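You operate a simulated robot arm through the tools that you are given. There is no shell and no other tool. Be economical: measure what you need, move in short steps, check, and stop when the job is done.

The job below is to be done with a simulated two-armed robot. You get a single attempt, and the scene is never put back.

TASK
Fetch the striped cloth and set it on the mixing bench. Then put the mask whisk on the black mat top. Then put the bath sponge on the backrest top. Keep to this order.

It is judged by the outcome, as a careful person would: the job done as asked, and still so three seconds after it is handed in. It fails if anything else is knocked over, pushed out of place, dropped, spilled or broken. Flat cloth is picked up by pressing the open fingertips on it (5 to 10 N) and closing them slowly along it; thin cloth reads only 2 to 8 mm in the jaws.

THE ROBOT
Two 7-joint arms with two-finger parallel grippers on one trunk, on a base that drives. Base frame: it is fixed to the floor where the robot stands at the start and does not move with it; the origin is under the middle of the robot, x ahead of it, y to its left, z up. Lengths are in m, angles in degrees, forces in N, time in s.
The left shoulder is at the start at [0.05, 0.161, 1.198], the right one opposite. With the tool pointing down near the work surface each hand reaches from about 0.22 to 0.68 m from the robot's upright axis, wherever it stands, measured 20 degrees to its own side. Places, roughly: backrest top [-2.4, -0.2, 0.7]; bath sponge [-4.25, -1.5, 1]; black mat top (15x15 cm) [-1.18, -2.3, 0.86]; mask whisk [1.25, -0.75, 1]; mixing bench [1.3, -0.1, 0.9]; striped cloth (10x6x4 cm) [0.6, 0.1, 0.9]. Payload 3.43 kg a hand.
The TCP of each hand is the grasp point between the finger pads, 0.03 m short of the fingertips. In the tool frame z runs along the fingers and y along their closing line. The gripper opens to 0.094 m. The fingers are 0.028 m wide and 0.01 m thick; the gripper's body (0.05 by 0.096 m) begins 0.055 m behind the TCP.
Orientation is that of the tool frame in the base frame, as a unit quaternion [x, y, z, w]. With the fingers straight down and closing along the base's y, the tool's x points along the base's -x, its y along +y and its z along -z.

THE INTERFACE
- The arms move only by the tool move_arm. It takes "left_rows", "right_rows" or both (then of equal length, played together; a hand with none holds still); each is one flat list of numbers, 7 for each row, row after row: the shift along the base's x, y, z in m, then the turn, a rotation vector about the base's x, y, z in degrees, then the finger opening in m, from 0 to 0.094. In form: [dx, dy, dz, wx, wy, wz, grip, dx, dy, dz, wx, wy, wz, grip, ...]. A call has 1 to 20 rows; each row is the pose to reach, as a shift and turn from the pose commanded when the call began. A row lasts 0.2 s, in which the tool goes at most 0.05 m and 8.6 degrees; a call with a longer step from one row to the next is refused whole, and so is a gripper value outside its range. A pose out of reach is approached as far as the arm can. The call stops where the force on the tool passes 40 N (or 10 N more than at its start, if that is more) or the arm is blocked; 0.2 s more then pass. Each finger travels about 0.045 m/s and halts on what it meets, pressing with about 24 N; the grip force reading is that of the motor and also rises with nothing between the fingers. The clock runs only during rows and for 0.2 s after the last one: add rows that repeat a pose to give the fingers time. The reply holds the time, the measured pose of the TCP, the force on the tool along the base axes, the opening and the grip force, in the units named above and with some noise, with the torque about the TCP (base axes, N m) and any sound that the robot's microphone picked up, and new pictures: "views" is both (left out), scene, wrist or none (wrist: the cameras of the hands that moved).
- Cameras (640 x 400 px; columns grow to the right, rows downward): "scene" is now at [0.132, 0.0259, 1.3235]; the picture's right is [0.30, -0.95, 0.00], its down [-0.48, -0.15, -0.86] and it looks along [0.82, 0.26, -0.50] (base axes); focal length 277 px, centre (320, 200). "left" rides on the left gripper at [0.076, -0.014, -0.102] in its tool frame; the picture's right is [0.18, 0.98, 0.00], its down [-0.75, 0.14, -0.64] and it looks along [-0.63, 0.12, 0.77] (tool axes); focal length 243 px, centre (320, 200). "right" rides on the right gripper at [0.076, 0.014, -0.103] in its tool frame; the picture's right is [-0.18, 0.98, 0.00], its down [-0.75, -0.14, -0.64] and it looks along [-0.63, -0.12, 0.77] (tool axes); focal length 243 px, centre (320, 200). There is no depth. A picture from a camera that has moved, and an enlarged one, comes with that camera's place and axes in the base frame and with its lens. The place of the scene camera against the robot may be out by one fixed shift of up to 0.012 m in any direction.
- lift_body(by): slides the trunk up (or, below 0, down) by that many m; the arms and the scene camera ride with it, the base frame stays. It gives what a move gives, with no picture.
- roll_base(legs): drives the robot by 1 to 6 legs, each [ahead, left, turn to the left] in m, m and degrees, along the robot's own axes; the way and the turn of a leg run together, so that a leg with both is an arc; at most 1.5 m and 180 degrees a leg. The arms and the cameras ride along, it lands a little off, and it stops where it bumps. It gives what a move gives, and a new picture of the scene camera.
- head_to(pan, tilt): turns the head with the scene camera to pan (to the left, within 80 degrees either way) and tilt (down, from -29 to 69), counted from straight ahead of the robot. It gives what a move gives, and a new picture of the scene camera.
- zoom(camera, box): a new picture of the part [left, top, right, bottom] of that camera's present view, enlarged. It takes no simulated time.
- close_job(): hands the job in; it is judged then, once.

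Go step by step. Nothing tells you exact positions but the pictures and the camera data: compare them with the known pose of the tool, close in by small moves and look again before you grip or let go. The budget is 165 turns and 260 pictures, counting those below and the enlarged ones. Unless the task says otherwise, let go and move clear before handing in, and close with one line.

The tools are called after "Call:" as name(argument=value, ...) on one line, values as JSON. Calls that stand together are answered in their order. move_arm: Moves the arms, as the interface text tells. Its arguments: {"type":"object","properties":{"left_rows":{"type":"array","items":{"type":"number"}},"right_rows":{"type":"array","items":{"type":"number"}},"views":{"type":"string","enum":["both","scene","wrist","none"]}},"required":[]} The other tools are called the same way: lift_body (by) slides the trunk up or down; roll_base (legs) drives the base; head_to (pan, tilt) turns the head that bears the scene camera; zoom (camera, box) takes an enlarged picture of a part of a camera's view; close_job () hands the job in.

At the start:

```text
time: 0.0
left_eef_pos: [0.2999, 0.1734, 1.1835]
left_ee_rot: [-0.001, 1.0, 0.0, -0.001]
left_force: [0.3, 0.3, 0.5]
left_torque: [0.01, -0.03, 0.0]
left_gripper_width: 0.0939
left_finger_force: 0.1
right_eef_pos: [0.3967, -0.1029, 1.127]
right_ee_rot: [0.0, 1.0, 0.0, 0.0]
right_force: [0.1, 0.1, -0.6]
right_torque: [-0.03, 0.01, -0.01]
right_gripper_width: 0.0938
right_finger_force: 0.1
trunk travel left (down, up): [-0.225, 0.042]
robot x, y, heading: [0.0, 0.0002, -0.0]
head pan, tilt: [17.7, 30.1]
```

scene: 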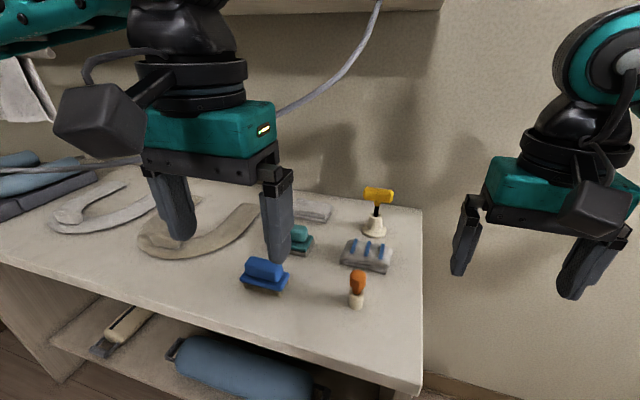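
right: 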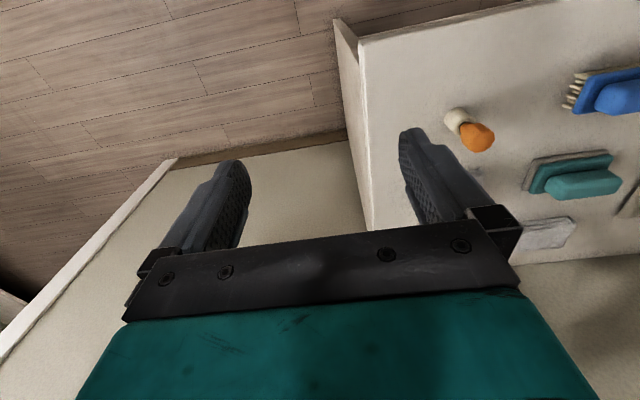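
left: 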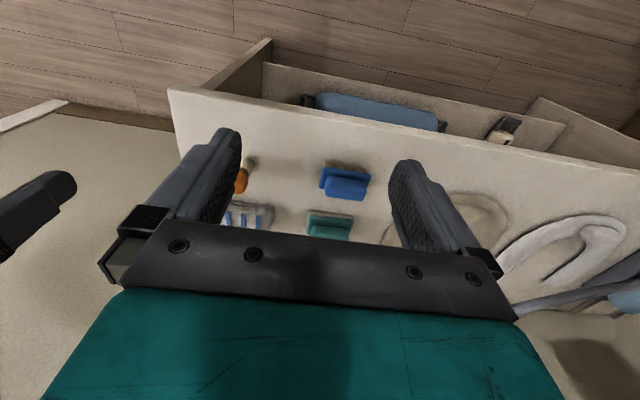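

I see a workbench with brushes, and a grey folded cloth with blue stripes near (367,255), about [0.60, 0.07, 0.92]. I'll enlarge it and look around.

Call:
zoom(camera="scene", box=[220, 170, 430, 320])

Call:
head_to(pan=-35, tilt=15)

```text
2.67 times, centred on (325, 245) of scene
camera zoom: at [0.132, 0.0259, 1.3235], right [0.3, -0.95, 0.0], down [-0.48, -0.15, -0.86], along [0.82, 0.26, -0.5], focal length 739 px, centre (307, 80)
```

zoom: 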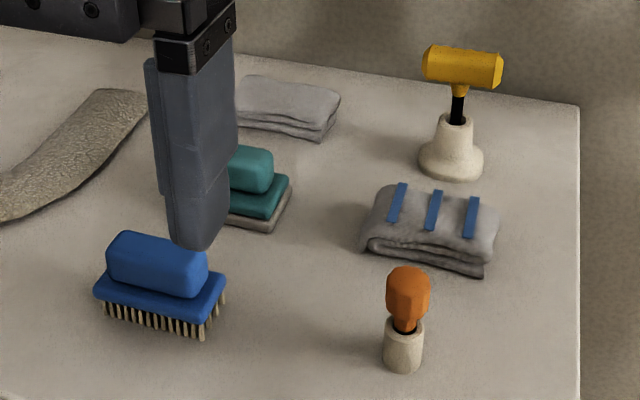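

```text
time: 1.2
left_eef_pos: [0.3007, 0.1737, 1.1839]
left_ee_rot: [0.0, 1.0, 0.001, -0.001]
left_force: [-0.7, -0.2, 0.2]
left_torque: [-0.03, -0.03, 0.01]
left_gripper_width: 0.094
left_finger_force: 0.0
right_eef_pos: [0.3959, -0.103, 1.127]
right_ee_rot: [-0.001, 1.0, 0.001, -0.001]
right_force: [1.2, -0.4, -0.3]
right_torque: [0.0, -0.01, -0.04]
right_gripper_width: 0.0941
right_finger_force: 0.0
trunk travel left (down, up): [-0.225, 0.042]
robot x, y, heading: [0.0017, -0.0008, 0.3]
head pan, tilt: [-35.0, 15.0]
camera scene: at [0.1225, -0.055, 1.3479], right [-0.57, -0.82, 0.0], down [-0.21, 0.15, -0.97], along [0.79, -0.55, -0.26], focal length 277 px, centre (320, 200)
```

scene: 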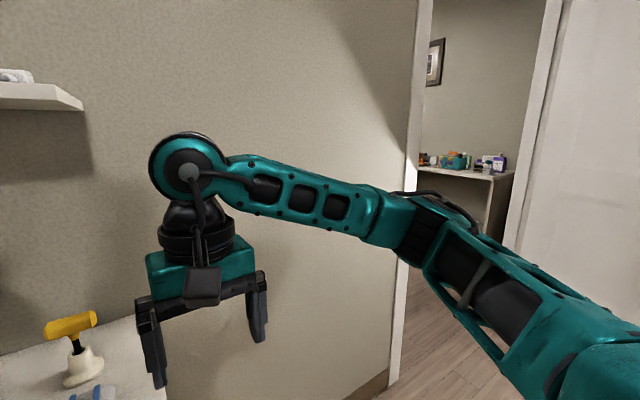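

The cloth is about 10 cm along y and 6 cm along x, centred near [0.603, 0.07]. I'll take it with the left hand, closing along x: first move over it with a 90° turn.

Call:
head_to(pan=5, tilt=38)

Call:
move_arm(left_rows=[0.03, -0.01, -0.005, 0, 0, -8.2, 0.094, 0.06, -0.02, -0.01, 0, 0, -16.4, 0.094, 0.09, -0.03, -0.02, 0, 0, -24.6, 0.094, 0.12, -0.04, -0.03, 0, 0, -32.8, 0.094, 0.15, -0.05, -0.04, 0, 0, -41, 0.094, 0.18, -0.06, -0.05, 0, 0, -49.2, 0.094, 0.21, -0.07, -0.06, 0, 0, -57.4, 0.094, 0.24, -0.08, -0.07, 0, 0, -65.6, 0.094, 0.27, -0.09, -0.08, 0, 0, -73.8, 0.094, 0.29, -0.1, -0.09, 0, 0, -82, 0.094, 0.302, -0.104, -0.1, 0, 0, -90, 0.094])

```text
time: 2.3
left_eef_pos: [0.3001, 0.1744, 1.1831]
left_ee_rot: [0.0, 1.0, -0.001, -0.001]
left_force: [-0.1, -0.1, -0.1]
left_torque: [0.0, 0.02, 0.02]
left_gripper_width: 0.094
left_finger_force: 0.0
right_eef_pos: [0.3962, -0.1033, 1.1268]
right_ee_rot: [0.001, 1.0, 0.001, 0.0]
right_force: [0.4, -0.1, 0.9]
right_torque: [0.02, 0.01, 0.05]
right_gripper_width: 0.0941
right_finger_force: 0.2
trunk travel left (down, up): [-0.225, 0.042]
robot x, y, heading: [-0.0009, 0.0001, 0.3]
head pan, tilt: [5.0, 38.0]
camera scene: at [0.1319, 0.0059, 1.3113], right [0.09, -1.0, 0.0], down [-0.61, -0.05, -0.79], along [0.79, 0.07, -0.62], focal length 277 px, centre (320, 200)
```

scene: 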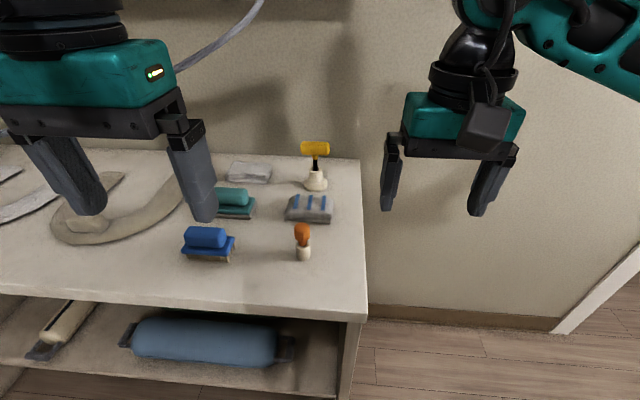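

```text
time: 4.7
left_eef_pos: [0.6028, 0.0694, 1.0836]
left_ee_rot: [0.707, 0.707, 0.001, 0.0]
left_force: [-0.1, -0.2, 0.6]
left_torque: [-0.01, -0.02, 0.01]
left_gripper_width: 0.0939
left_finger_force: 0.1
right_eef_pos: [0.3964, -0.102, 1.1274]
right_ee_rot: [0.001, 1.0, 0.0, -0.001]
right_force: [-0.3, 0.2, -0.9]
right_torque: [0.0, -0.01, 0.02]
right_gripper_width: 0.094
right_finger_force: 0.0
trunk travel left (down, up): [-0.225, 0.042]
robot x, y, heading: [-0.0005, -0.0018, -0.1]
head pan, tilt: [5.0, 38.0]
camera scene: at [0.132, 0.0058, 1.3113], right [0.09, -1.0, 0.0], down [-0.61, -0.05, -0.79], along [0.78, 0.07, -0.62], focal length 277 px, centre (320, 200)
camera left: at [0.5877, 0.1454, 1.1857], right [0.98, 0.18, 0.0], down [0.14, -0.75, 0.64], along [0.12, -0.63, -0.77], focal length 243 px, centre (320, 200)
```

scene: 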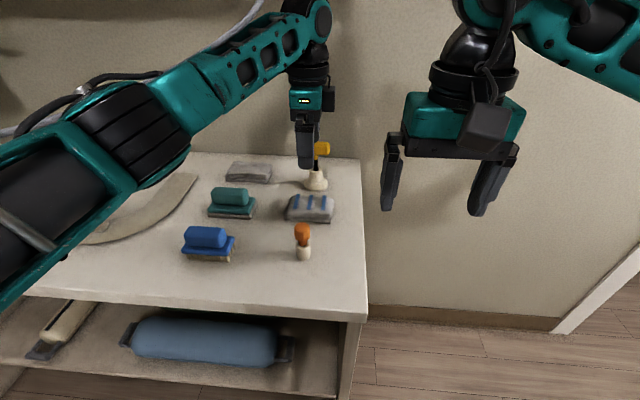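
left: 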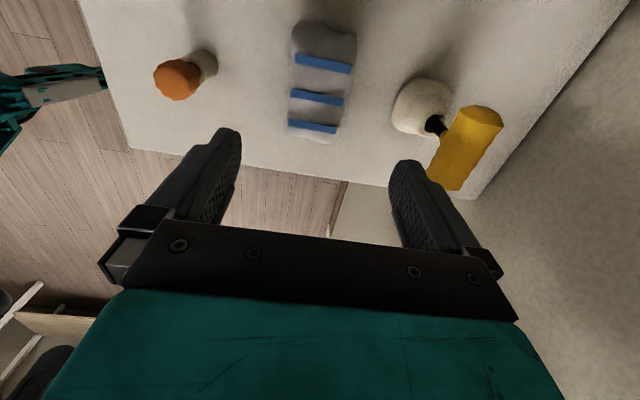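

The cloth centre reads about [0.601, 0.076] from the wrist camera; both neighbours (hammer, orange brush) clear the open fingers. Descending in steps.

Call:
move_arm(left_rows=[-0.001, 0.003, -0.035, 0, 0, 0, 0.094, -0.002, 0.006, -0.07, 0, 0, 0, 0.094, -0.002, 0.006, -0.105, 0, 0, 0, 0.094, -0.002, 0.006, -0.135, 0, 0, 0, 0.094])

```text
time: 5.7
left_eef_pos: [0.6009, 0.074, 0.9496]
left_ee_rot: [0.706, 0.708, 0.0, -0.001]
left_force: [0.9, -0.1, 1.3]
left_torque: [0.0, 0.03, 0.0]
left_gripper_width: 0.0939
left_finger_force: 0.0
right_eef_pos: [0.3965, -0.1022, 1.1274]
right_ee_rot: [0.0, 1.0, 0.0, 0.0]
right_force: [0.2, 0.4, -0.9]
right_torque: [0.01, 0.01, 0.01]
right_gripper_width: 0.0937
right_finger_force: 0.0
trunk travel left (down, up): [-0.225, 0.042]
robot x, y, heading: [-0.0042, 0.0031, -0.2]
head pan, tilt: [5.0, 38.0]
camera scene: at [0.132, 0.006, 1.3113], right [0.09, -1.0, 0.0], down [-0.61, -0.05, -0.79], along [0.78, 0.07, -0.62], focal length 277 px, centre (320, 200)
camera left: at [0.5849, 0.1508, 1.0503], right [0.98, 0.19, 0.0], down [0.14, -0.75, 0.64], along [0.12, -0.63, -0.77], focal length 243 px, centre (320, 200)
```

scene: 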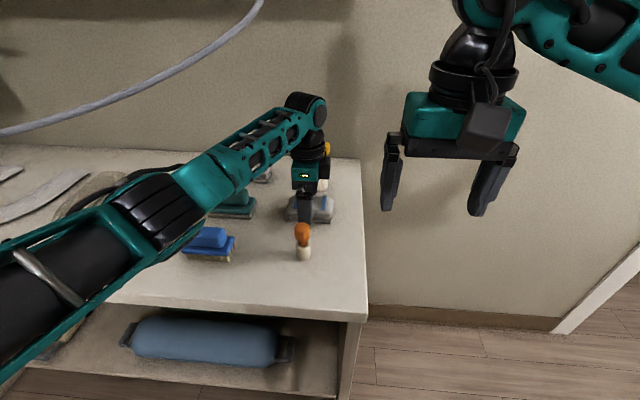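
left: 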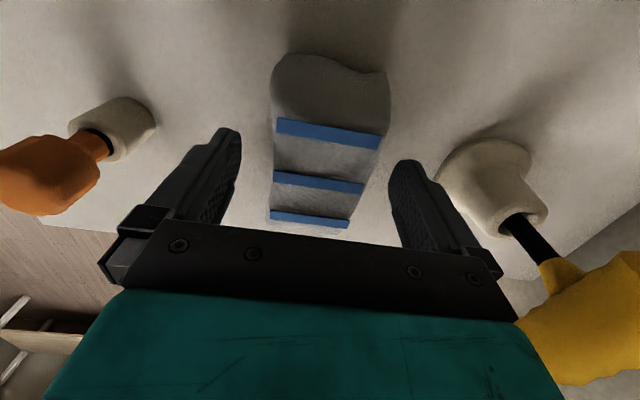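

Well aligned: the cloth sits between the fingers. Lowering a little more and closing.

Call:
move_arm(left_rows=[0, 0, -0.009, 0, 0, 0, 0.094, 0, 0, -0.017, 0, 0, 0, 0.094, 0, 0, -0.017, 0, 0, 0, 0.07, 0, 0, -0.017, 0, 0, 0, 0.055, 0, 0, -0.017, 0, 0, 0, 0.04, 0, 0, -0.017, 0, 0, 0, 0.025, 0, 0, -0.017, 0, 0, 0, 0.01, 0, 0, -0.017, 0, 0, 0, 0.0, 0, 0, -0.017, 0, 0, 0, 0.0])

```text
time: 7.7
left_eef_pos: [0.6003, 0.0762, 0.9328]
left_ee_rot: [0.707, 0.707, 0.0, 0.0]
left_force: [1.2, -0.4, 0.8]
left_torque: [0.01, 0.02, 0.02]
left_gripper_width: 0.0587
left_finger_force: 24.0
right_eef_pos: [0.3964, -0.1029, 1.1269]
right_ee_rot: [0.0, 1.0, -0.001, 0.001]
right_force: [-0.3, 0.0, 0.6]
right_torque: [0.01, 0.01, 0.01]
right_gripper_width: 0.094
right_finger_force: 0.0
trunk travel left (down, up): [-0.225, 0.042]
robot x, y, heading: [0.0005, 0.0002, 0.0]
head pan, tilt: [5.0, 38.0]
camera scene: at [0.1319, 0.006, 1.3113], right [0.09, -1.0, 0.0], down [-0.61, -0.05, -0.79], along [0.79, 0.07, -0.62], focal length 277 px, centre (320, 200)
camera left: at [0.5848, 0.1516, 1.0336], right [0.98, 0.18, 0.0], down [0.14, -0.75, 0.64], along [0.12, -0.63, -0.77], focal length 243 px, centre (320, 200)
```

scene: 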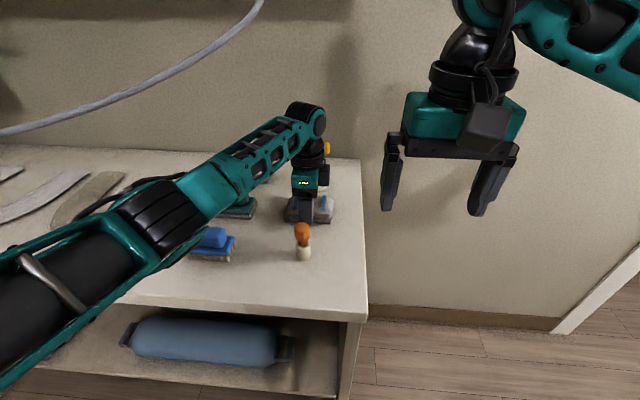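
left: 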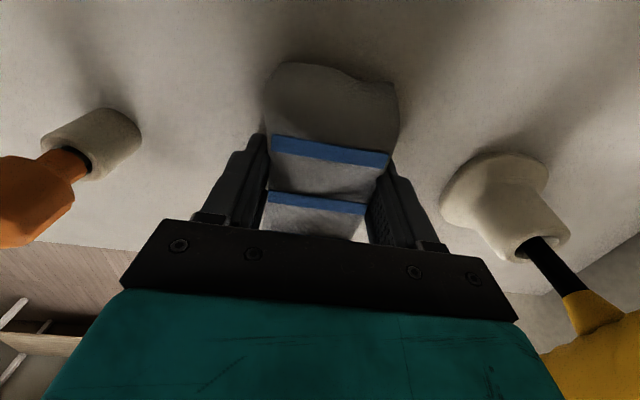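

Gripped at 59 mm. Lifting straight up, then pulling the hand back towards the body.

Call:
move_arm(left_rows=[0, 0, 0.02, 0, 0, 0, 0, 0, 0, 0.05, 0, 0, 0, 0, 0, 0, 0.09, 0, 0, 0, 0, 0, 0, 0.13, 0, 0, 0, 0, 0, 0, 0.17, 0, 0, 0, 0, 0, 0, 0.21, 0, 0, 0, 0, -0.04, 0.01, 0.25, 0, 0, 0, 0, -0.08, 0.02, 0.25, 0, 0, 0, 0, -0.12, 0.03, 0.25, 0, 0, 0, 0, -0.16, 0.05, 0.25, 0, 0, 0, 0, -0.2, 0.07, 0.25, 0, 0, 0, 0, -0.24, 0.09, 0.25, 0, 0, 0, 0, -0.27, 0.1, 0.25, 0, 0, 0, 0])

Call:
head_to(pan=-60, tilt=20)

```text
refused: row 7 steps farther than a row can; nothing moved
```

```text
time: 9.0
left_eef_pos: [0.5996, 0.0762, 0.9312]
left_ee_rot: [0.707, 0.707, 0.0, -0.001]
left_force: [0.4, -1.3, -0.3]
left_torque: [-0.01, 0.02, 0.04]
left_gripper_width: 0.0587
left_finger_force: 24.0
right_eef_pos: [0.3968, -0.1026, 1.1274]
right_ee_rot: [-0.001, 1.0, 0.001, 0.0]
right_force: [0.0, 0.7, 0.3]
right_torque: [0.0, -0.02, 0.01]
right_gripper_width: 0.0941
right_finger_force: 0.0
trunk travel left (down, up): [-0.225, 0.042]
robot x, y, heading: [-0.0016, -0.0006, -0.1]
head pan, tilt: [-60.0, 20.0]
camera scene: at [0.0926, -0.0821, 1.3397], right [-0.87, -0.5, 0.0], down [-0.17, 0.3, -0.94], along [0.47, -0.81, -0.34], focal length 277 px, centre (320, 200)
```

scene: 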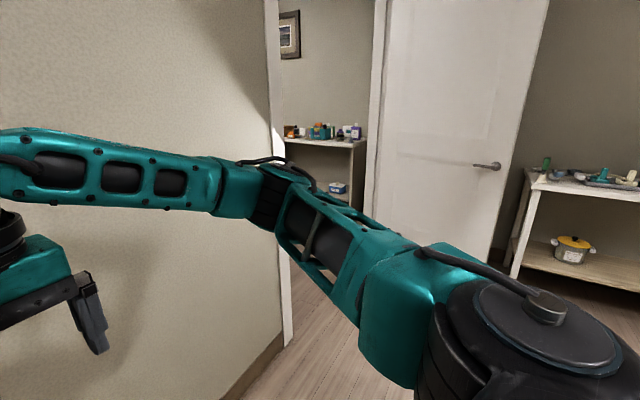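

The lift was refused for one step; I'll redo it with smaller steps. The doorway lies at right (near jamb about [0.88, -1.04]).

Call:
move_arm(left_rows=[0, 0, 0.02, 0, 0, 0, 0, 0, 0, 0.05, 0, 0, 0, 0, 0, 0, 0.09, 0, 0, 0, 0, 0, 0, 0.13, 0, 0, 0, 0, 0, 0, 0.17, 0, 0, 0, 0, 0, 0, 0.21, 0, 0, 0, 0, -0.03, 0.01, 0.24, 0, 0, 0, 0, -0.07, 0.02, 0.25, 0, 0, 0, 0, -0.11, 0.03, 0.25, 0, 0, 0, 0, -0.15, 0.05, 0.25, 0, 0, 0, 0, -0.19, 0.07, 0.25, 0, 0, 0, 0, -0.23, 0.09, 0.25, 0, 0, 0, 0, -0.27, 0.1, 0.25, 0, 0, 0, 0])

Call:
head_to(pan=-75, tilt=12)

```text
time: 11.8
left_eef_pos: [0.3269, 0.1738, 1.1838]
left_ee_rot: [0.706, 0.708, 0.001, 0.0]
left_force: [-0.3, 0.6, 0.1]
left_torque: [-0.02, 0.01, 0.03]
left_gripper_width: 0.0
left_finger_force: 24.0
right_eef_pos: [0.3964, -0.1027, 1.1266]
right_ee_rot: [0.0, 1.0, 0.001, 0.001]
right_force: [0.2, 1.0, 0.0]
right_torque: [-0.03, -0.01, 0.03]
right_gripper_width: 0.0938
right_finger_force: 0.0
trunk travel left (down, up): [-0.225, 0.042]
robot x, y, heading: [0.0012, 0.0002, -0.1]
head pan, tilt: [-60.0, 20.0]
camera scene: at [0.0921, -0.082, 1.3398], right [-0.87, -0.5, 0.0], down [-0.17, 0.3, -0.94], along [0.47, -0.81, -0.34], focal length 277 px, centre (320, 200)
camera left: at [0.3113, 0.2501, 1.2849], right [0.98, 0.19, 0.0], down [0.14, -0.75, 0.64], along [0.12, -0.63, -0.77], focal length 243 px, centre (320, 200)
```

scene: 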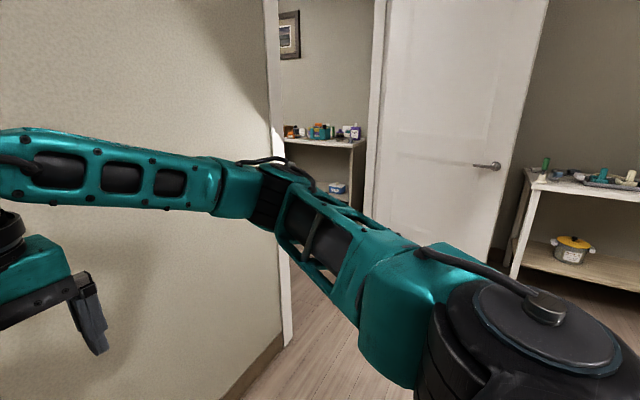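
left: 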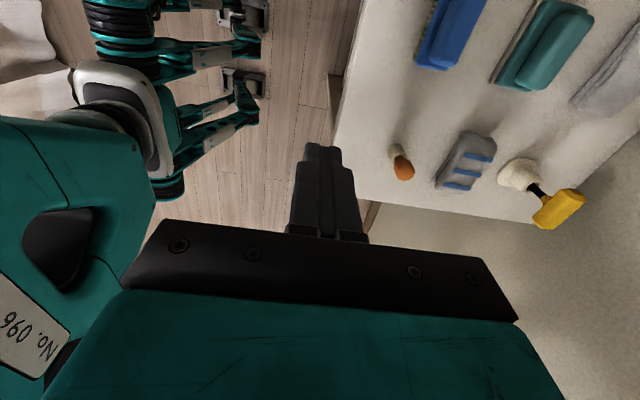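

```text
time: 12.6
left_eef_pos: [0.3272, 0.1736, 1.1816]
left_ee_rot: [0.706, 0.708, 0.0, -0.001]
left_force: [-0.3, 0.3, 1.1]
left_torque: [0.0, 0.02, -0.02]
left_gripper_width: 0.0
left_finger_force: 23.9
right_eef_pos: [0.3976, -0.1025, 1.1263]
right_ee_rot: [0.0, 1.0, 0.0, 0.0]
right_force: [-0.2, -0.1, 0.6]
right_torque: [-0.01, 0.01, 0.01]
right_gripper_width: 0.0939
right_finger_force: 0.1
trunk travel left (down, up): [-0.225, 0.042]
robot x, y, heading: [0.0008, -0.0, 0.4]
head pan, tilt: [-75.0, 12.0]
camera scene: at [0.0701, -0.0915, 1.3527], right [-0.97, -0.26, 0.0], down [-0.05, 0.2, -0.98], along [0.25, -0.94, -0.21], focal length 277 px, centre (320, 200)
```

scene: 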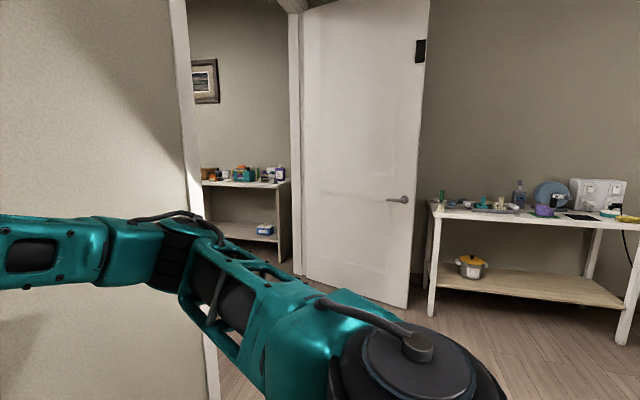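

The jaws are empty (0 mm): the cloth slipped out and seems still on the workbench. Looking closely.

Call:
head_to(pan=10, tilt=38)

Call:
zoom(camera="left", box=[360, 90, 600, 240])

Call:
zoom(camera="scene", box=[280, 130, 440, 230])

```text
time: 14.2
left_eef_pos: [0.3277, 0.174, 1.1837]
left_ee_rot: [0.707, 0.707, 0.001, -0.001]
left_force: [0.3, -0.4, 0.8]
left_torque: [0.02, -0.02, -0.04]
left_gripper_width: 0.0002
left_finger_force: 24.1
right_eef_pos: [0.3974, -0.103, 1.1272]
right_ee_rot: [0.0, 1.0, 0.0, 0.0]
right_force: [0.0, 0.4, -0.3]
right_torque: [0.0, -0.01, -0.02]
right_gripper_width: 0.094
right_finger_force: 0.0
trunk travel left (down, up): [-0.225, 0.042]
robot x, y, heading: [-0.0026, -0.0001, -0.1]
head pan, tilt: [10.0, 38.0]
camera scene: at [0.1309, 0.0134, 1.3113], right [0.17, -0.98, 0.0], down [-0.61, -0.11, -0.79], along [0.78, 0.14, -0.62], focal length 277 px, centre (320, 200)
```

scene: 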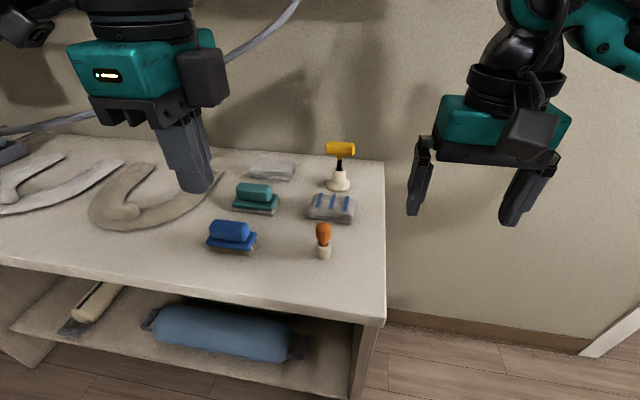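

```text
2.67 times, centred on (480, 165) of left
camera zoom: at [0.3125, 0.2497, 1.285], right [0.98, 0.18, 0.0], down [0.14, -0.75, 0.64], along [0.12, -0.63, -0.77], focal length 647 px, centre (-107, 293)
```

zoom: 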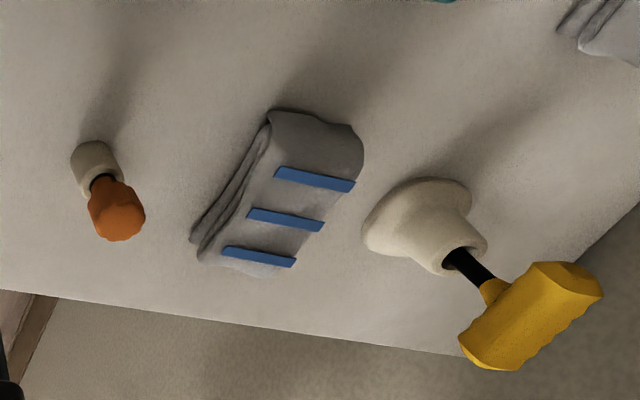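

```text
4.00 times, centred on (360, 180) of scene
camera zoom: at [0.1309, 0.0134, 1.3113], right [0.17, -0.98, 0.0], down [-0.61, -0.11, -0.79], along [0.78, 0.14, -0.62], focal length 1109 px, centre (160, 280)
```

zoom: 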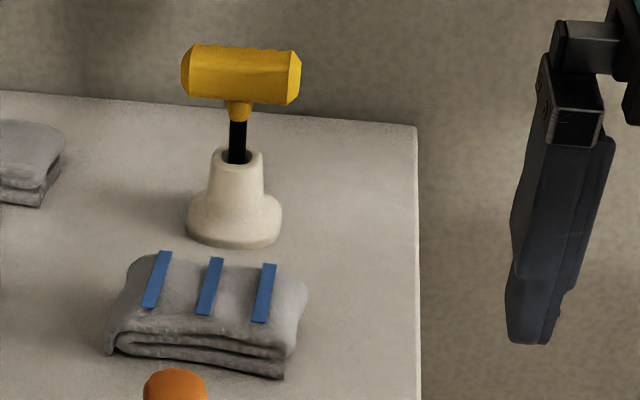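

The cloth still lies unmoved at the same place. I'll go back over it, get the fingers deeper (down to the surface), grip and lift slowly.

Call:
move_arm(left_rows=[0.04, -0.01, 0, 0, 0, 0, 0.094, 0.08, -0.02, 0, 0, 0, 0, 0.094, 0.12, -0.035, 0, 0, 0, 0, 0.094, 0.16, -0.05, 0, 0, 0, 0, 0.094, 0.2, -0.07, 0, 0, 0, 0, 0.094, 0.24, -0.09, 0, 0, 0, 0, 0.094, 0.273, -0.1, -0.02, 0, 0, 0, 0.094, 0.273, -0.1, -0.06, 0, 0, 0, 0.094, 0.273, -0.1, -0.1, 0, 0, 0, 0.094, 0.273, -0.1, -0.14, 0, 0, 0, 0.094, 0.273, -0.1, -0.18, 0, 0, 0, 0.094, 0.273, -0.1, -0.22, 0, 0, 0, 0.094, 0.273, -0.1, -0.24, 0, 0, 0, 0.094], views="wrist")

```text
time: 17.0
left_eef_pos: [0.5995, 0.0747, 0.9415]
left_ee_rot: [0.707, 0.707, 0.002, 0.0]
left_force: [0.1, -0.4, -0.2]
left_torque: [-0.04, -0.01, -0.02]
left_gripper_width: 0.0938
left_finger_force: 0.1
right_eef_pos: [0.3958, -0.1026, 1.1271]
right_ee_rot: [0.0, 1.0, -0.001, 0.0]
right_force: [1.1, 0.1, 0.0]
right_torque: [-0.01, -0.02, 0.02]
right_gripper_width: 0.0941
right_finger_force: 0.0
trunk travel left (down, up): [-0.225, 0.042]
robot x, y, heading: [0.0, 0.0022, -0.3]
head pan, tilt: [10.0, 38.0]
camera left: at [0.5849, 0.1511, 1.0434], right [0.98, 0.18, 0.0], down [0.14, -0.75, 0.64], along [0.12, -0.63, -0.77], focal length 243 px, centre (320, 200)
```

left: 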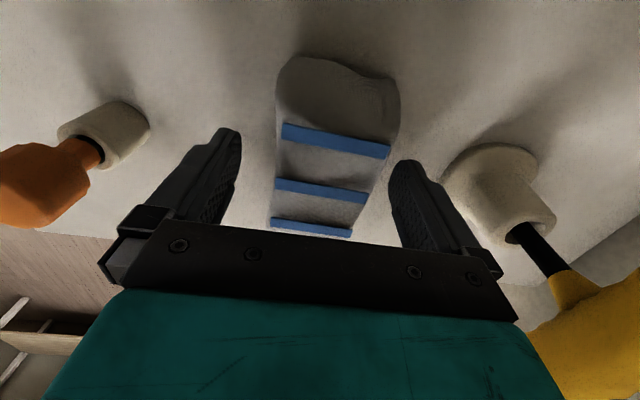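

Lowering gradually towards the surface while watching the force.

Call:
move_arm(left_rows=[0.004, 0, -0.008, 0, 0, 0, 0.094, 0.004, 0, -0.014, 0, 0, 0, 0.094, 0.004, 0, -0.018, 0, 0, 0, 0.094, 0.004, 0, -0.021, 0, 0, 0, 0.094], views="none")

```text
time: 18.0
left_eef_pos: [0.6068, 0.0743, 0.9303]
left_ee_rot: [0.707, 0.707, 0.001, 0.002]
left_force: [-12.4, 2.7, 16.7]
left_torque: [0.27, 1.18, -0.03]
left_gripper_width: 0.0942
left_finger_force: 0.1
right_eef_pos: [0.3943, -0.1025, 1.1287]
right_ee_rot: [0.0, 1.0, 0.001, 0.002]
right_force: [0.6, 0.0, 0.5]
right_torque: [-0.01, 0.0, 0.03]
right_gripper_width: 0.0939
right_finger_force: 0.1
trunk travel left (down, up): [-0.225, 0.042]
robot x, y, heading: [-0.0022, 0.0005, 0.0]
head pan, tilt: [10.0, 38.0]
stopped in row 4 (left hand): the force on the tool passed its limit (the readings are from after the stop); the commanded pose is now the measured one
```

Fingertips touch the surface at TCP z=0.930 (surface at 0.90). Backing off 2 mm, closing, and test-lifting very slowly.

Call:
move_arm(left_rows=[-0.002, 0, 0.002, 0, 0, 0, 0.094, -0.002, 0, 0.002, 0, 0, 0, 0.075, -0.002, 0, 0.002, 0, 0, 0, 0.065, -0.002, 0, 0.002, 0, 0, 0, 0.055, -0.002, 0, 0.002, 0, 0, 0, 0.04, -0.002, 0, 0.002, 0, 0, 0, 0.04, -0.002, 0, 0.002, 0, 0, 0, 0.04, -0.002, 0, 0.005, 0, 0, 0, 0.04, -0.002, 0, 0.01, 0, 0, 0, 0.04, -0.002, 0, 0.015, 0, 0, 0, 0.04, -0.002, 0, 0.02, 0, 0, 0, 0.04, -0.002, 0, 0.02, 0, 0, 0, 0.04])

```text
time: 20.6
left_eef_pos: [0.6062, 0.0753, 0.9468]
left_ee_rot: [0.707, 0.707, 0.002, 0.003]
left_force: [0.3, 0.0, -0.5]
left_torque: [0.02, -0.03, 0.0]
left_gripper_width: 0.0589
left_finger_force: 23.8
right_eef_pos: [0.3959, -0.1026, 1.1259]
right_ee_rot: [-0.001, 1.0, -0.001, 0.0]
right_force: [-0.7, -0.5, 0.0]
right_torque: [0.02, 0.0, -0.01]
right_gripper_width: 0.094
right_finger_force: 0.0
trunk travel left (down, up): [-0.225, 0.042]
robot x, y, heading: [0.0021, -0.0023, -0.1]
head pan, tilt: [10.0, 38.0]
camera scene: at [0.1309, 0.0136, 1.3113], right [0.17, -0.98, 0.0], down [-0.61, -0.11, -0.79], along [0.78, 0.14, -0.62], focal length 277 px, centre (320, 200)
camera left: at [0.5906, 0.1515, 1.0488], right [0.98, 0.18, 0.01], down [0.14, -0.75, 0.64], along [0.12, -0.63, -0.77], focal length 243 px, centre (320, 200)
```

scene: 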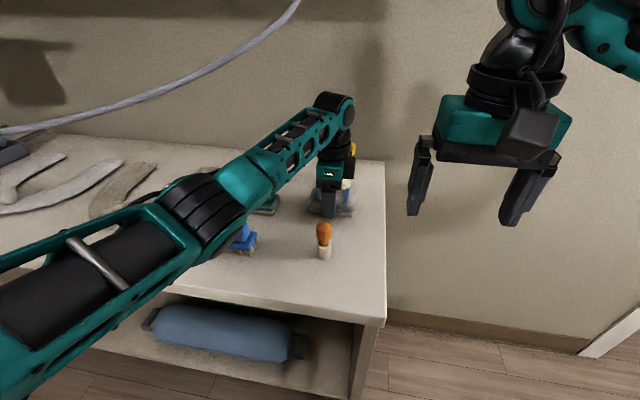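
left: 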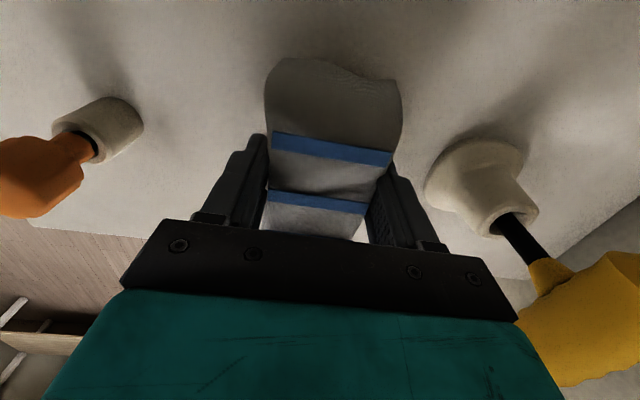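

It seems to be moving with the fingers. Lifting slowly a further 4 cm and checking.

Call:
move_arm(left_rows=[0, 0, 0.006, 0, 0, 0, 0.04, 0, 0, 0.012, 0, 0, 0, 0.04, 0, 0, 0.018, 0, 0, 0, 0.04, 0, 0, 0.024, 0, 0, 0, 0.04, 0, 0, 0.03, 0, 0, 0, 0.04, 0, 0, 0.036, 0, 0, 0, 0.04, 0, 0, 0.042, 0, 0, 0, 0.04, 0, 0, 0.042, 0, 0, 0, 0.04], views="wrist")

```text
time: 22.4
left_eef_pos: [0.6063, 0.0744, 0.9891]
left_ee_rot: [0.707, 0.707, 0.002, 0.003]
left_force: [0.7, -0.1, -0.2]
left_torque: [0.02, -0.02, 0.02]
left_gripper_width: 0.0587
left_finger_force: 24.0
right_eef_pos: [0.3966, -0.1025, 1.1263]
right_ee_rot: [-0.001, 1.0, 0.0, 0.0]
right_force: [-0.1, 0.2, 0.1]
right_torque: [0.0, -0.04, 0.01]
right_gripper_width: 0.0942
right_finger_force: 0.0
trunk travel left (down, up): [-0.225, 0.042]
robot x, y, heading: [-0.0038, 0.0003, 0.1]
head pan, tilt: [10.0, 38.0]
camera left: at [0.5908, 0.1509, 1.0907], right [0.98, 0.18, 0.01], down [0.14, -0.75, 0.64], along [0.12, -0.63, -0.77], focal length 243 px, centre (320, 200)
```

left: 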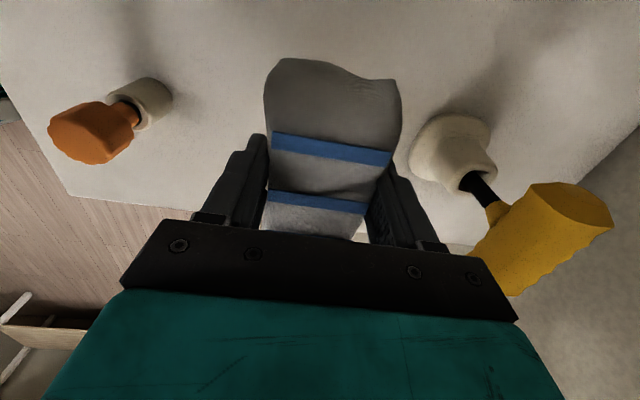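

Lifted cleanly this time. Continuing gently upward and back.

Call:
move_arm(left_rows=[0, 0, 0.006, 0, 0, 0, 0.04, 0, 0, 0.015, 0, 0, 0, 0.04, 0, 0, 0.027, 0, 0, 0, 0.04, 0, 0, 0.04, 0, 0, 0, 0.04, 0, 0, 0.053, 0, 0, 0, 0.04, 0, 0, 0.066, 0, 0, 0, 0.04, 0, 0, 0.079, 0, 0, 0, 0.04, 0, 0, 0.092, 0, 0, 0, 0.04, 0, 0, 0.105, 0, 0, 0, 0.04, 0, 0, 0.116, 0, 0, 0, 0.04, -0.006, 0, 0.125, 0, 0, 0, 0.04, -0.015, 0, 0.132, 0, 0, 0, 0.04, -0.027, 0, 0.137, 0, 0, 0, 0.04, -0.04, 0.004, 0.14, 0, 0, 0, 0.04, -0.053, 0.008, 0.14, 0, 0, 0, 0.04, -0.066, 0.012, 0.14, 0, 0, 0, 0.04, -0.079, 0.016, 0.14, 0, 0, 0, 0.04, -0.092, 0.02, 0.14, 0, 0, 0, 0.04, -0.102, 0.024, 0.14, 0, 0, 0, 0.04, -0.108, 0.026, 0.14, 0, 0, 0, 0.04], views="wrist")

```text
time: 26.6
left_eef_pos: [0.4979, 0.1012, 1.1294]
left_ee_rot: [0.708, 0.707, 0.002, 0.002]
left_force: [0.5, 0.3, -0.5]
left_torque: [0.01, -0.04, 0.01]
left_gripper_width: 0.0587
left_finger_force: 23.5
right_eef_pos: [0.3971, -0.1019, 1.128]
right_ee_rot: [0.0, 1.0, -0.001, 0.0]
right_force: [-0.8, -0.4, 0.4]
right_torque: [-0.02, -0.01, -0.04]
right_gripper_width: 0.0942
right_finger_force: 0.1
trunk travel left (down, up): [-0.225, 0.042]
robot x, y, heading: [-0.0022, -0.002, 0.2]
head pan, tilt: [10.0, 38.0]
camera left: at [0.4819, 0.177, 1.2307], right [0.98, 0.18, 0.01], down [0.14, -0.75, 0.64], along [0.12, -0.63, -0.77], focal length 243 px, centre (320, 200)
```

left: 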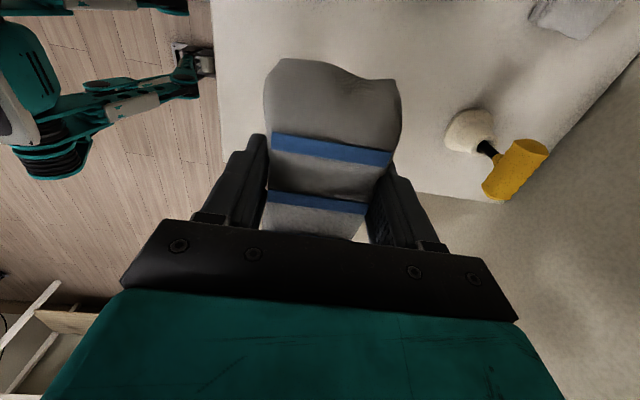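

Holding firm. Retracting further and then looking for the doorway.

Call:
move_arm(left_rows=[-0.006, 0.002, 0, 0, 0, 0, 0.04, -0.015, 0.006, 0, 0, 0, 0, 0.04, -0.028, 0.012, 0, 0, 0, 0, 0.04, -0.042, 0.018, 0, 0, 0, 0, 0.04, -0.056, 0.024, 0, 0, 0, 0, 0.04, -0.07, 0.03, 0, 0, 0, 0, 0.04, -0.084, 0.036, 0, 0, 0, 0, 0.04, -0.098, 0.042, 0, 0, 0, 0, 0.04, -0.112, 0.048, 0, 0, 0, 0, 0.04, -0.126, 0.054, 0, 0, 0, 0, 0.04, -0.14, 0.06, 0, 0, 0, 0, 0.04, -0.154, 0.066, 0, 0, 0, 0, 0.04, -0.166, 0.072, 0, 0, 0, 0, 0.04, -0.174, 0.076, 0, 0, 0, 0, 0.04, -0.178, 0.078, 0, 0, 0, 0, 0.04], views="none")

Call:
roll_base(legs=[[-0.3, 0, 0], [0, 0, -60]])

```text
time: 29.8
left_eef_pos: [0.3204, 0.1784, 1.1289]
left_ee_rot: [0.707, 0.707, 0.002, 0.003]
left_force: [0.2, -0.2, -1.0]
left_torque: [0.02, 0.01, -0.01]
left_gripper_width: 0.0586
left_finger_force: 23.9
right_eef_pos: [0.3968, -0.1019, 1.1269]
right_ee_rot: [0.0, 1.0, 0.0, 0.0]
right_force: [-0.6, 0.3, -0.5]
right_torque: [-0.02, -0.01, 0.02]
right_gripper_width: 0.0939
right_finger_force: 0.0
trunk travel left (down, up): [-0.225, 0.042]
robot x, y, heading: [-0.0009, 0.0045, 0.0]
head pan, tilt: [10.0, 38.0]
```

```text
time: 34.4
left_eef_pos: [0.023, -0.1832, 1.129]
left_ee_rot: [0.963, 0.269, 0.001, 0.003]
left_force: [-0.8, -0.1, -0.4]
left_torque: [0.02, 0.01, 0.02]
left_gripper_width: 0.0585
left_finger_force: 24.3
right_eef_pos: [-0.1785, -0.3932, 1.1281]
right_ee_rot: [0.492, 0.871, 0.0, 0.0]
right_force: [-0.7, 0.1, 0.4]
right_torque: [-0.01, 0.02, 0.0]
right_gripper_width: 0.0941
right_finger_force: 0.1
trunk travel left (down, up): [-0.225, 0.042]
robot x, y, heading: [-0.2971, 0.0002, -59.1]
head pan, tilt: [10.0, 38.0]
camera scene: at [-0.2115, -0.1014, 1.3113], right [-0.75, -0.66, 0.0], down [-0.4, 0.46, -0.79], along [0.52, -0.59, -0.62], focal length 277 px, centre (320, 200)
```

scene: 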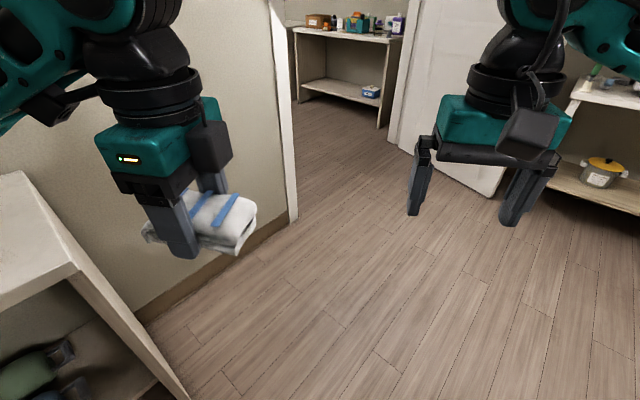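

Cloth held. The doorway runs from about y=-1.04 to y≈-2.4 at x≈0.88, and the door leaf is swung into this room. I drive to a point before the opening and face through it.

Call:
roll_base(legs=[[0, 0, -17], [1.5, 0, 0], [0, 0, 76]])

```text
time: 45.9
left_eef_pos: [0.4138, -1.2412, 1.1296]
left_ee_rot: [0.7, 0.715, 0.003, 0.002]
left_force: [0.3, -0.3, 0.2]
left_torque: [0.03, -0.03, 0.05]
left_gripper_width: 0.0585
left_finger_force: 23.1
right_eef_pos: [0.4961, -1.5201, 1.1272]
right_ee_rot: [-0.01, 1.0, 0.0, -0.001]
right_force: [0.7, -0.3, -0.5]
right_torque: [0.0, 0.0, 0.0]
right_gripper_width: 0.0943
right_finger_force: 0.1
trunk travel left (down, up): [-0.225, 0.042]
robot x, y, heading: [0.0957, -1.4272, 1.2]
head pan, tilt: [10.0, 38.0]
camera scene: at [0.2271, -1.4099, 1.3113], right [0.19, -0.98, 0.0], down [-0.6, -0.12, -0.79], along [0.77, 0.15, -0.62], focal length 277 px, centre (320, 200)
```

scene: 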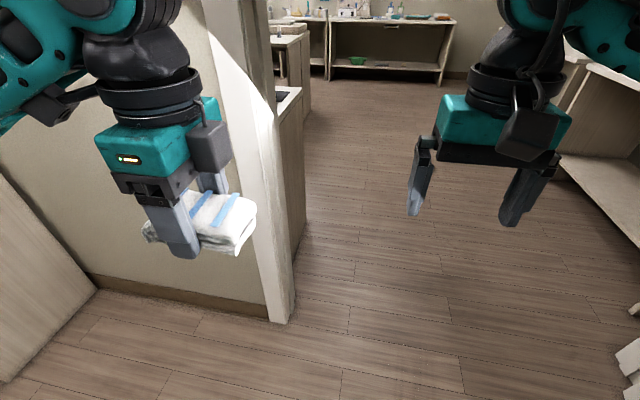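

I see the bench starting just beyond the wall on the left. Shifting right a bit and driving into the opening, then looking left.

Call:
roll_base(legs=[[0, -0.3, 0], [0.9, 0, 0]])

Call:
head_to(pan=45, tilt=25)

```text
time: 52.4
left_eef_pos: [1.3339, -1.518, 1.1291]
left_ee_rot: [0.701, 0.713, 0.001, 0.002]
left_force: [0.4, 0.1, -0.7]
left_torque: [0.0, -0.02, 0.0]
left_gripper_width: 0.0585
left_finger_force: 24.3
right_eef_pos: [1.4159, -1.7966, 1.1276]
right_ee_rot: [-0.008, 1.0, 0.0, 0.0]
right_force: [0.6, -0.3, -0.2]
right_torque: [0.01, 0.02, -0.02]
right_gripper_width: 0.0939
right_finger_force: 0.1
trunk travel left (down, up): [-0.225, 0.042]
robot x, y, heading: [1.0147, -1.7064, 1.2]
head pan, tilt: [10.0, 38.0]
camera scene: at [1.1473, -1.6861, 1.3113], right [0.19, -0.98, 0.0], down [-0.6, -0.12, -0.79], along [0.77, 0.15, -0.62], focal length 277 px, centre (320, 200)
```

scene: 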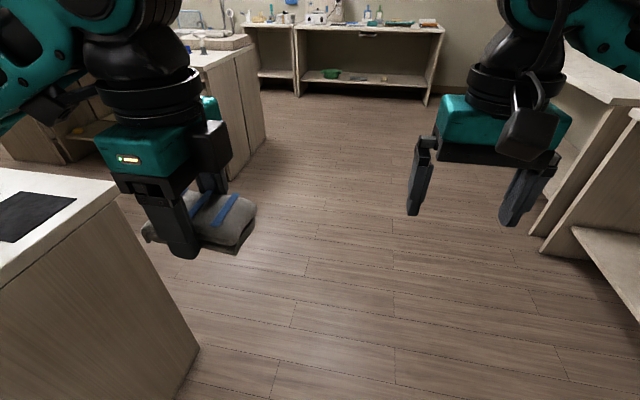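

```text
time: 53.4
left_eef_pos: [1.3333, -1.5174, 1.1299]
left_ee_rot: [0.701, 0.713, 0.003, 0.003]
left_force: [-0.8, -1.0, -0.6]
left_torque: [-0.03, -0.04, 0.01]
left_gripper_width: 0.0585
left_finger_force: 23.9
right_eef_pos: [1.4147, -1.7969, 1.1268]
right_ee_rot: [-0.008, 1.0, 0.0, 0.001]
right_force: [0.2, -0.4, 0.9]
right_torque: [-0.01, 0.01, -0.02]
right_gripper_width: 0.0942
right_finger_force: 0.1
trunk travel left (down, up): [-0.225, 0.042]
robot x, y, heading: [1.0181, -1.7031, 1.2]
head pan, tilt: [45.0, 25.0]
camera scene: at [1.1264, -1.6363, 1.3316], right [0.72, -0.7, 0.0], down [-0.29, -0.3, -0.91], along [0.63, 0.65, -0.42], focal length 277 px, centre (320, 200)
```

scene: 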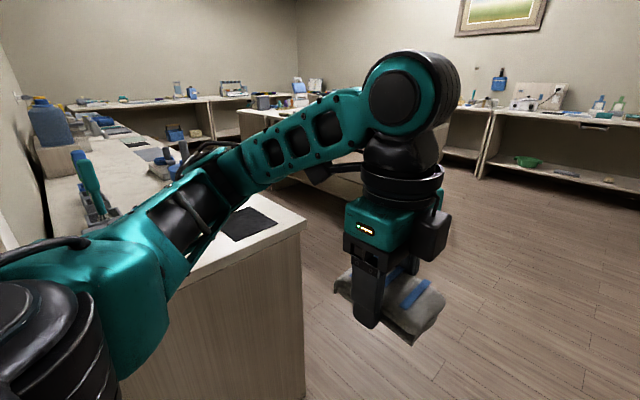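

The bench stands along the wall (front at x≈1.58, starting y≈-1.1). I'll drive ahead, turn left and look along it.

Call:
roll_base(legs=[[1.05, 0, 0], [0, 0, 89]])

Call:
head_to(pan=30, tilt=20)

```text
time: 62.5
left_eef_pos: [1.8764, -1.368, 1.1282]
left_ee_rot: [0.001, 1.0, 0.004, 0.0]
left_force: [-0.3, 0.0, -0.6]
left_torque: [-0.01, -0.02, 0.02]
left_gripper_width: 0.0583
left_finger_force: 23.9
right_eef_pos: [2.158, -1.2914, 1.1271]
right_ee_rot: [-0.706, 0.708, 0.001, 0.0]
right_force: [0.2, 0.2, 0.4]
right_torque: [-0.03, 0.02, -0.02]
right_gripper_width: 0.0943
right_finger_force: 0.0
trunk travel left (down, up): [-0.225, 0.042]
robot x, y, heading: [2.0529, -1.6879, 90.1]
head pan, tilt: [45.0, 25.0]
camera scene: at [1.9957, -1.5841, 1.3316], right [0.71, 0.71, 0.0], down [0.3, -0.3, -0.91], along [-0.64, 0.64, -0.42], focal length 277 px, centre (320, 200)
```

scene: 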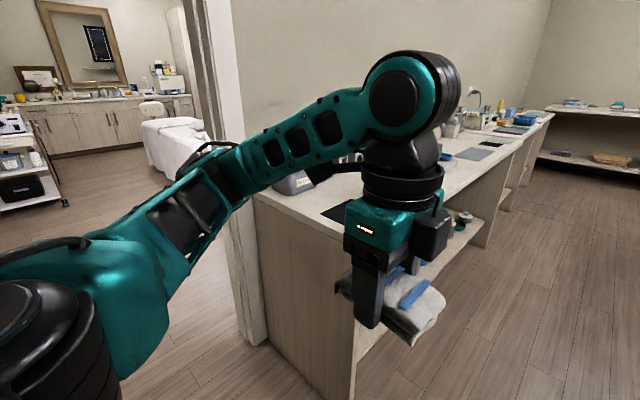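

```text
time: 63.3
left_eef_pos: [1.8783, -1.3672, 1.1292]
left_ee_rot: [0.001, 1.0, 0.004, 0.0]
left_force: [-0.1, -0.3, -0.5]
left_torque: [0.02, 0.01, -0.01]
left_gripper_width: 0.0587
left_finger_force: 24.0
right_eef_pos: [2.1577, -1.2909, 1.1272]
right_ee_rot: [0.707, -0.707, 0.0, -0.001]
right_force: [-0.5, 0.1, 0.0]
right_torque: [-0.02, 0.0, 0.02]
right_gripper_width: 0.0941
right_finger_force: 0.0
trunk travel left (down, up): [-0.225, 0.042]
robot x, y, heading: [2.0557, -1.6876, 90.0]
head pan, tilt: [30.0, 20.0]
camera scene: at [2.0144, -1.5687, 1.3397], right [0.87, 0.5, 0.0], down [0.17, -0.3, -0.94], along [-0.47, 0.81, -0.34], focal length 277 px, centre (320, 200)
```

scene: 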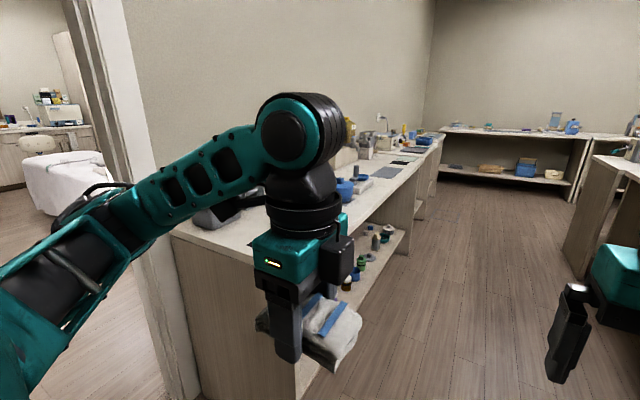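

The long bench runs along +y. Driving along it to y≈-0.45, then looking left at it.

Call:
roll_base(legs=[[1.2, -0.1, 0]])

Call:
head_to(pan=78, tilt=30)

```text
time: 69.5
left_eef_pos: [1.9851, -0.1559, 1.129]
left_ee_rot: [0.006, 1.0, 0.003, 0.0]
left_force: [-0.5, 0.1, -0.6]
left_torque: [0.04, 0.0, -0.02]
left_gripper_width: 0.0585
left_finger_force: 23.8
right_eef_pos: [2.2674, -0.0817, 1.1269]
right_ee_rot: [-0.703, 0.711, 0.0, -0.001]
right_force: [-0.6, -0.5, -0.1]
right_torque: [0.03, -0.01, 0.04]
right_gripper_width: 0.0939
right_finger_force: 0.2
trunk travel left (down, up): [-0.225, 0.042]
robot x, y, heading: [2.1623, -0.4774, 89.7]
head pan, tilt: [30.0, 20.0]
camera scene: at [2.1216, -0.3578, 1.3397], right [0.87, 0.49, 0.0], down [0.17, -0.3, -0.94], along [-0.46, 0.82, -0.34], focal length 277 px, centre (320, 200)
```

scene: 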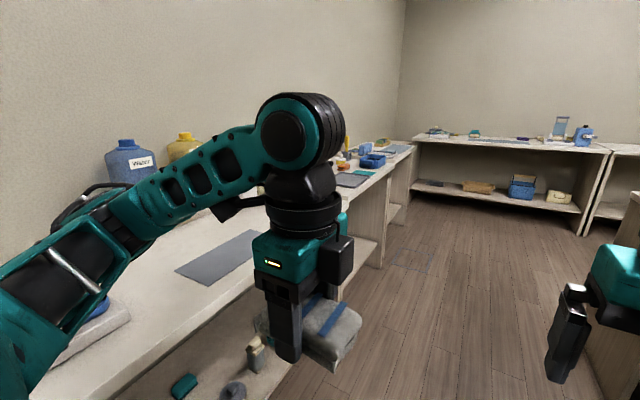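

```text
time: 70.6
left_eef_pos: [1.9863, -0.1554, 1.1289]
left_ee_rot: [0.006, 1.0, 0.004, 0.0]
left_force: [-0.6, 0.0, -1.3]
left_torque: [0.03, 0.02, 0.01]
left_gripper_width: 0.0587
left_finger_force: 23.9
right_eef_pos: [2.2669, -0.0818, 1.1273]
right_ee_rot: [-0.704, 0.711, 0.0, 0.0]
right_force: [-0.1, 0.0, 0.3]
right_torque: [0.04, 0.0, 0.01]
right_gripper_width: 0.0939
right_finger_force: 0.0
trunk travel left (down, up): [-0.225, 0.042]
robot x, y, heading: [2.1605, -0.4758, 89.6]
head pan, tilt: [78.0, 30.0]
camera scene: at [2.0791, -0.4194, 1.3237], right [0.22, 0.98, 0.0], down [0.49, -0.11, -0.87], along [-0.85, 0.19, -0.5], focal length 277 px, centre (320, 200)
```

scene: 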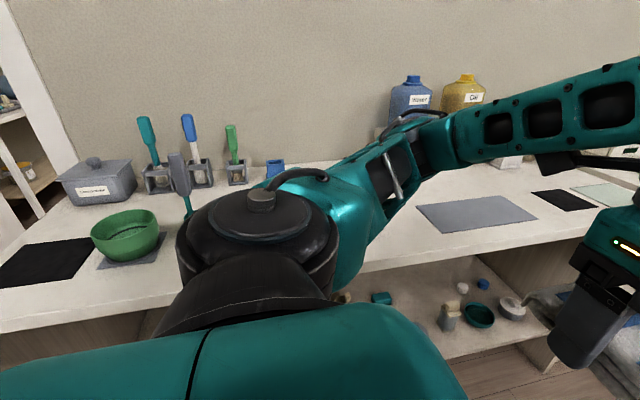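

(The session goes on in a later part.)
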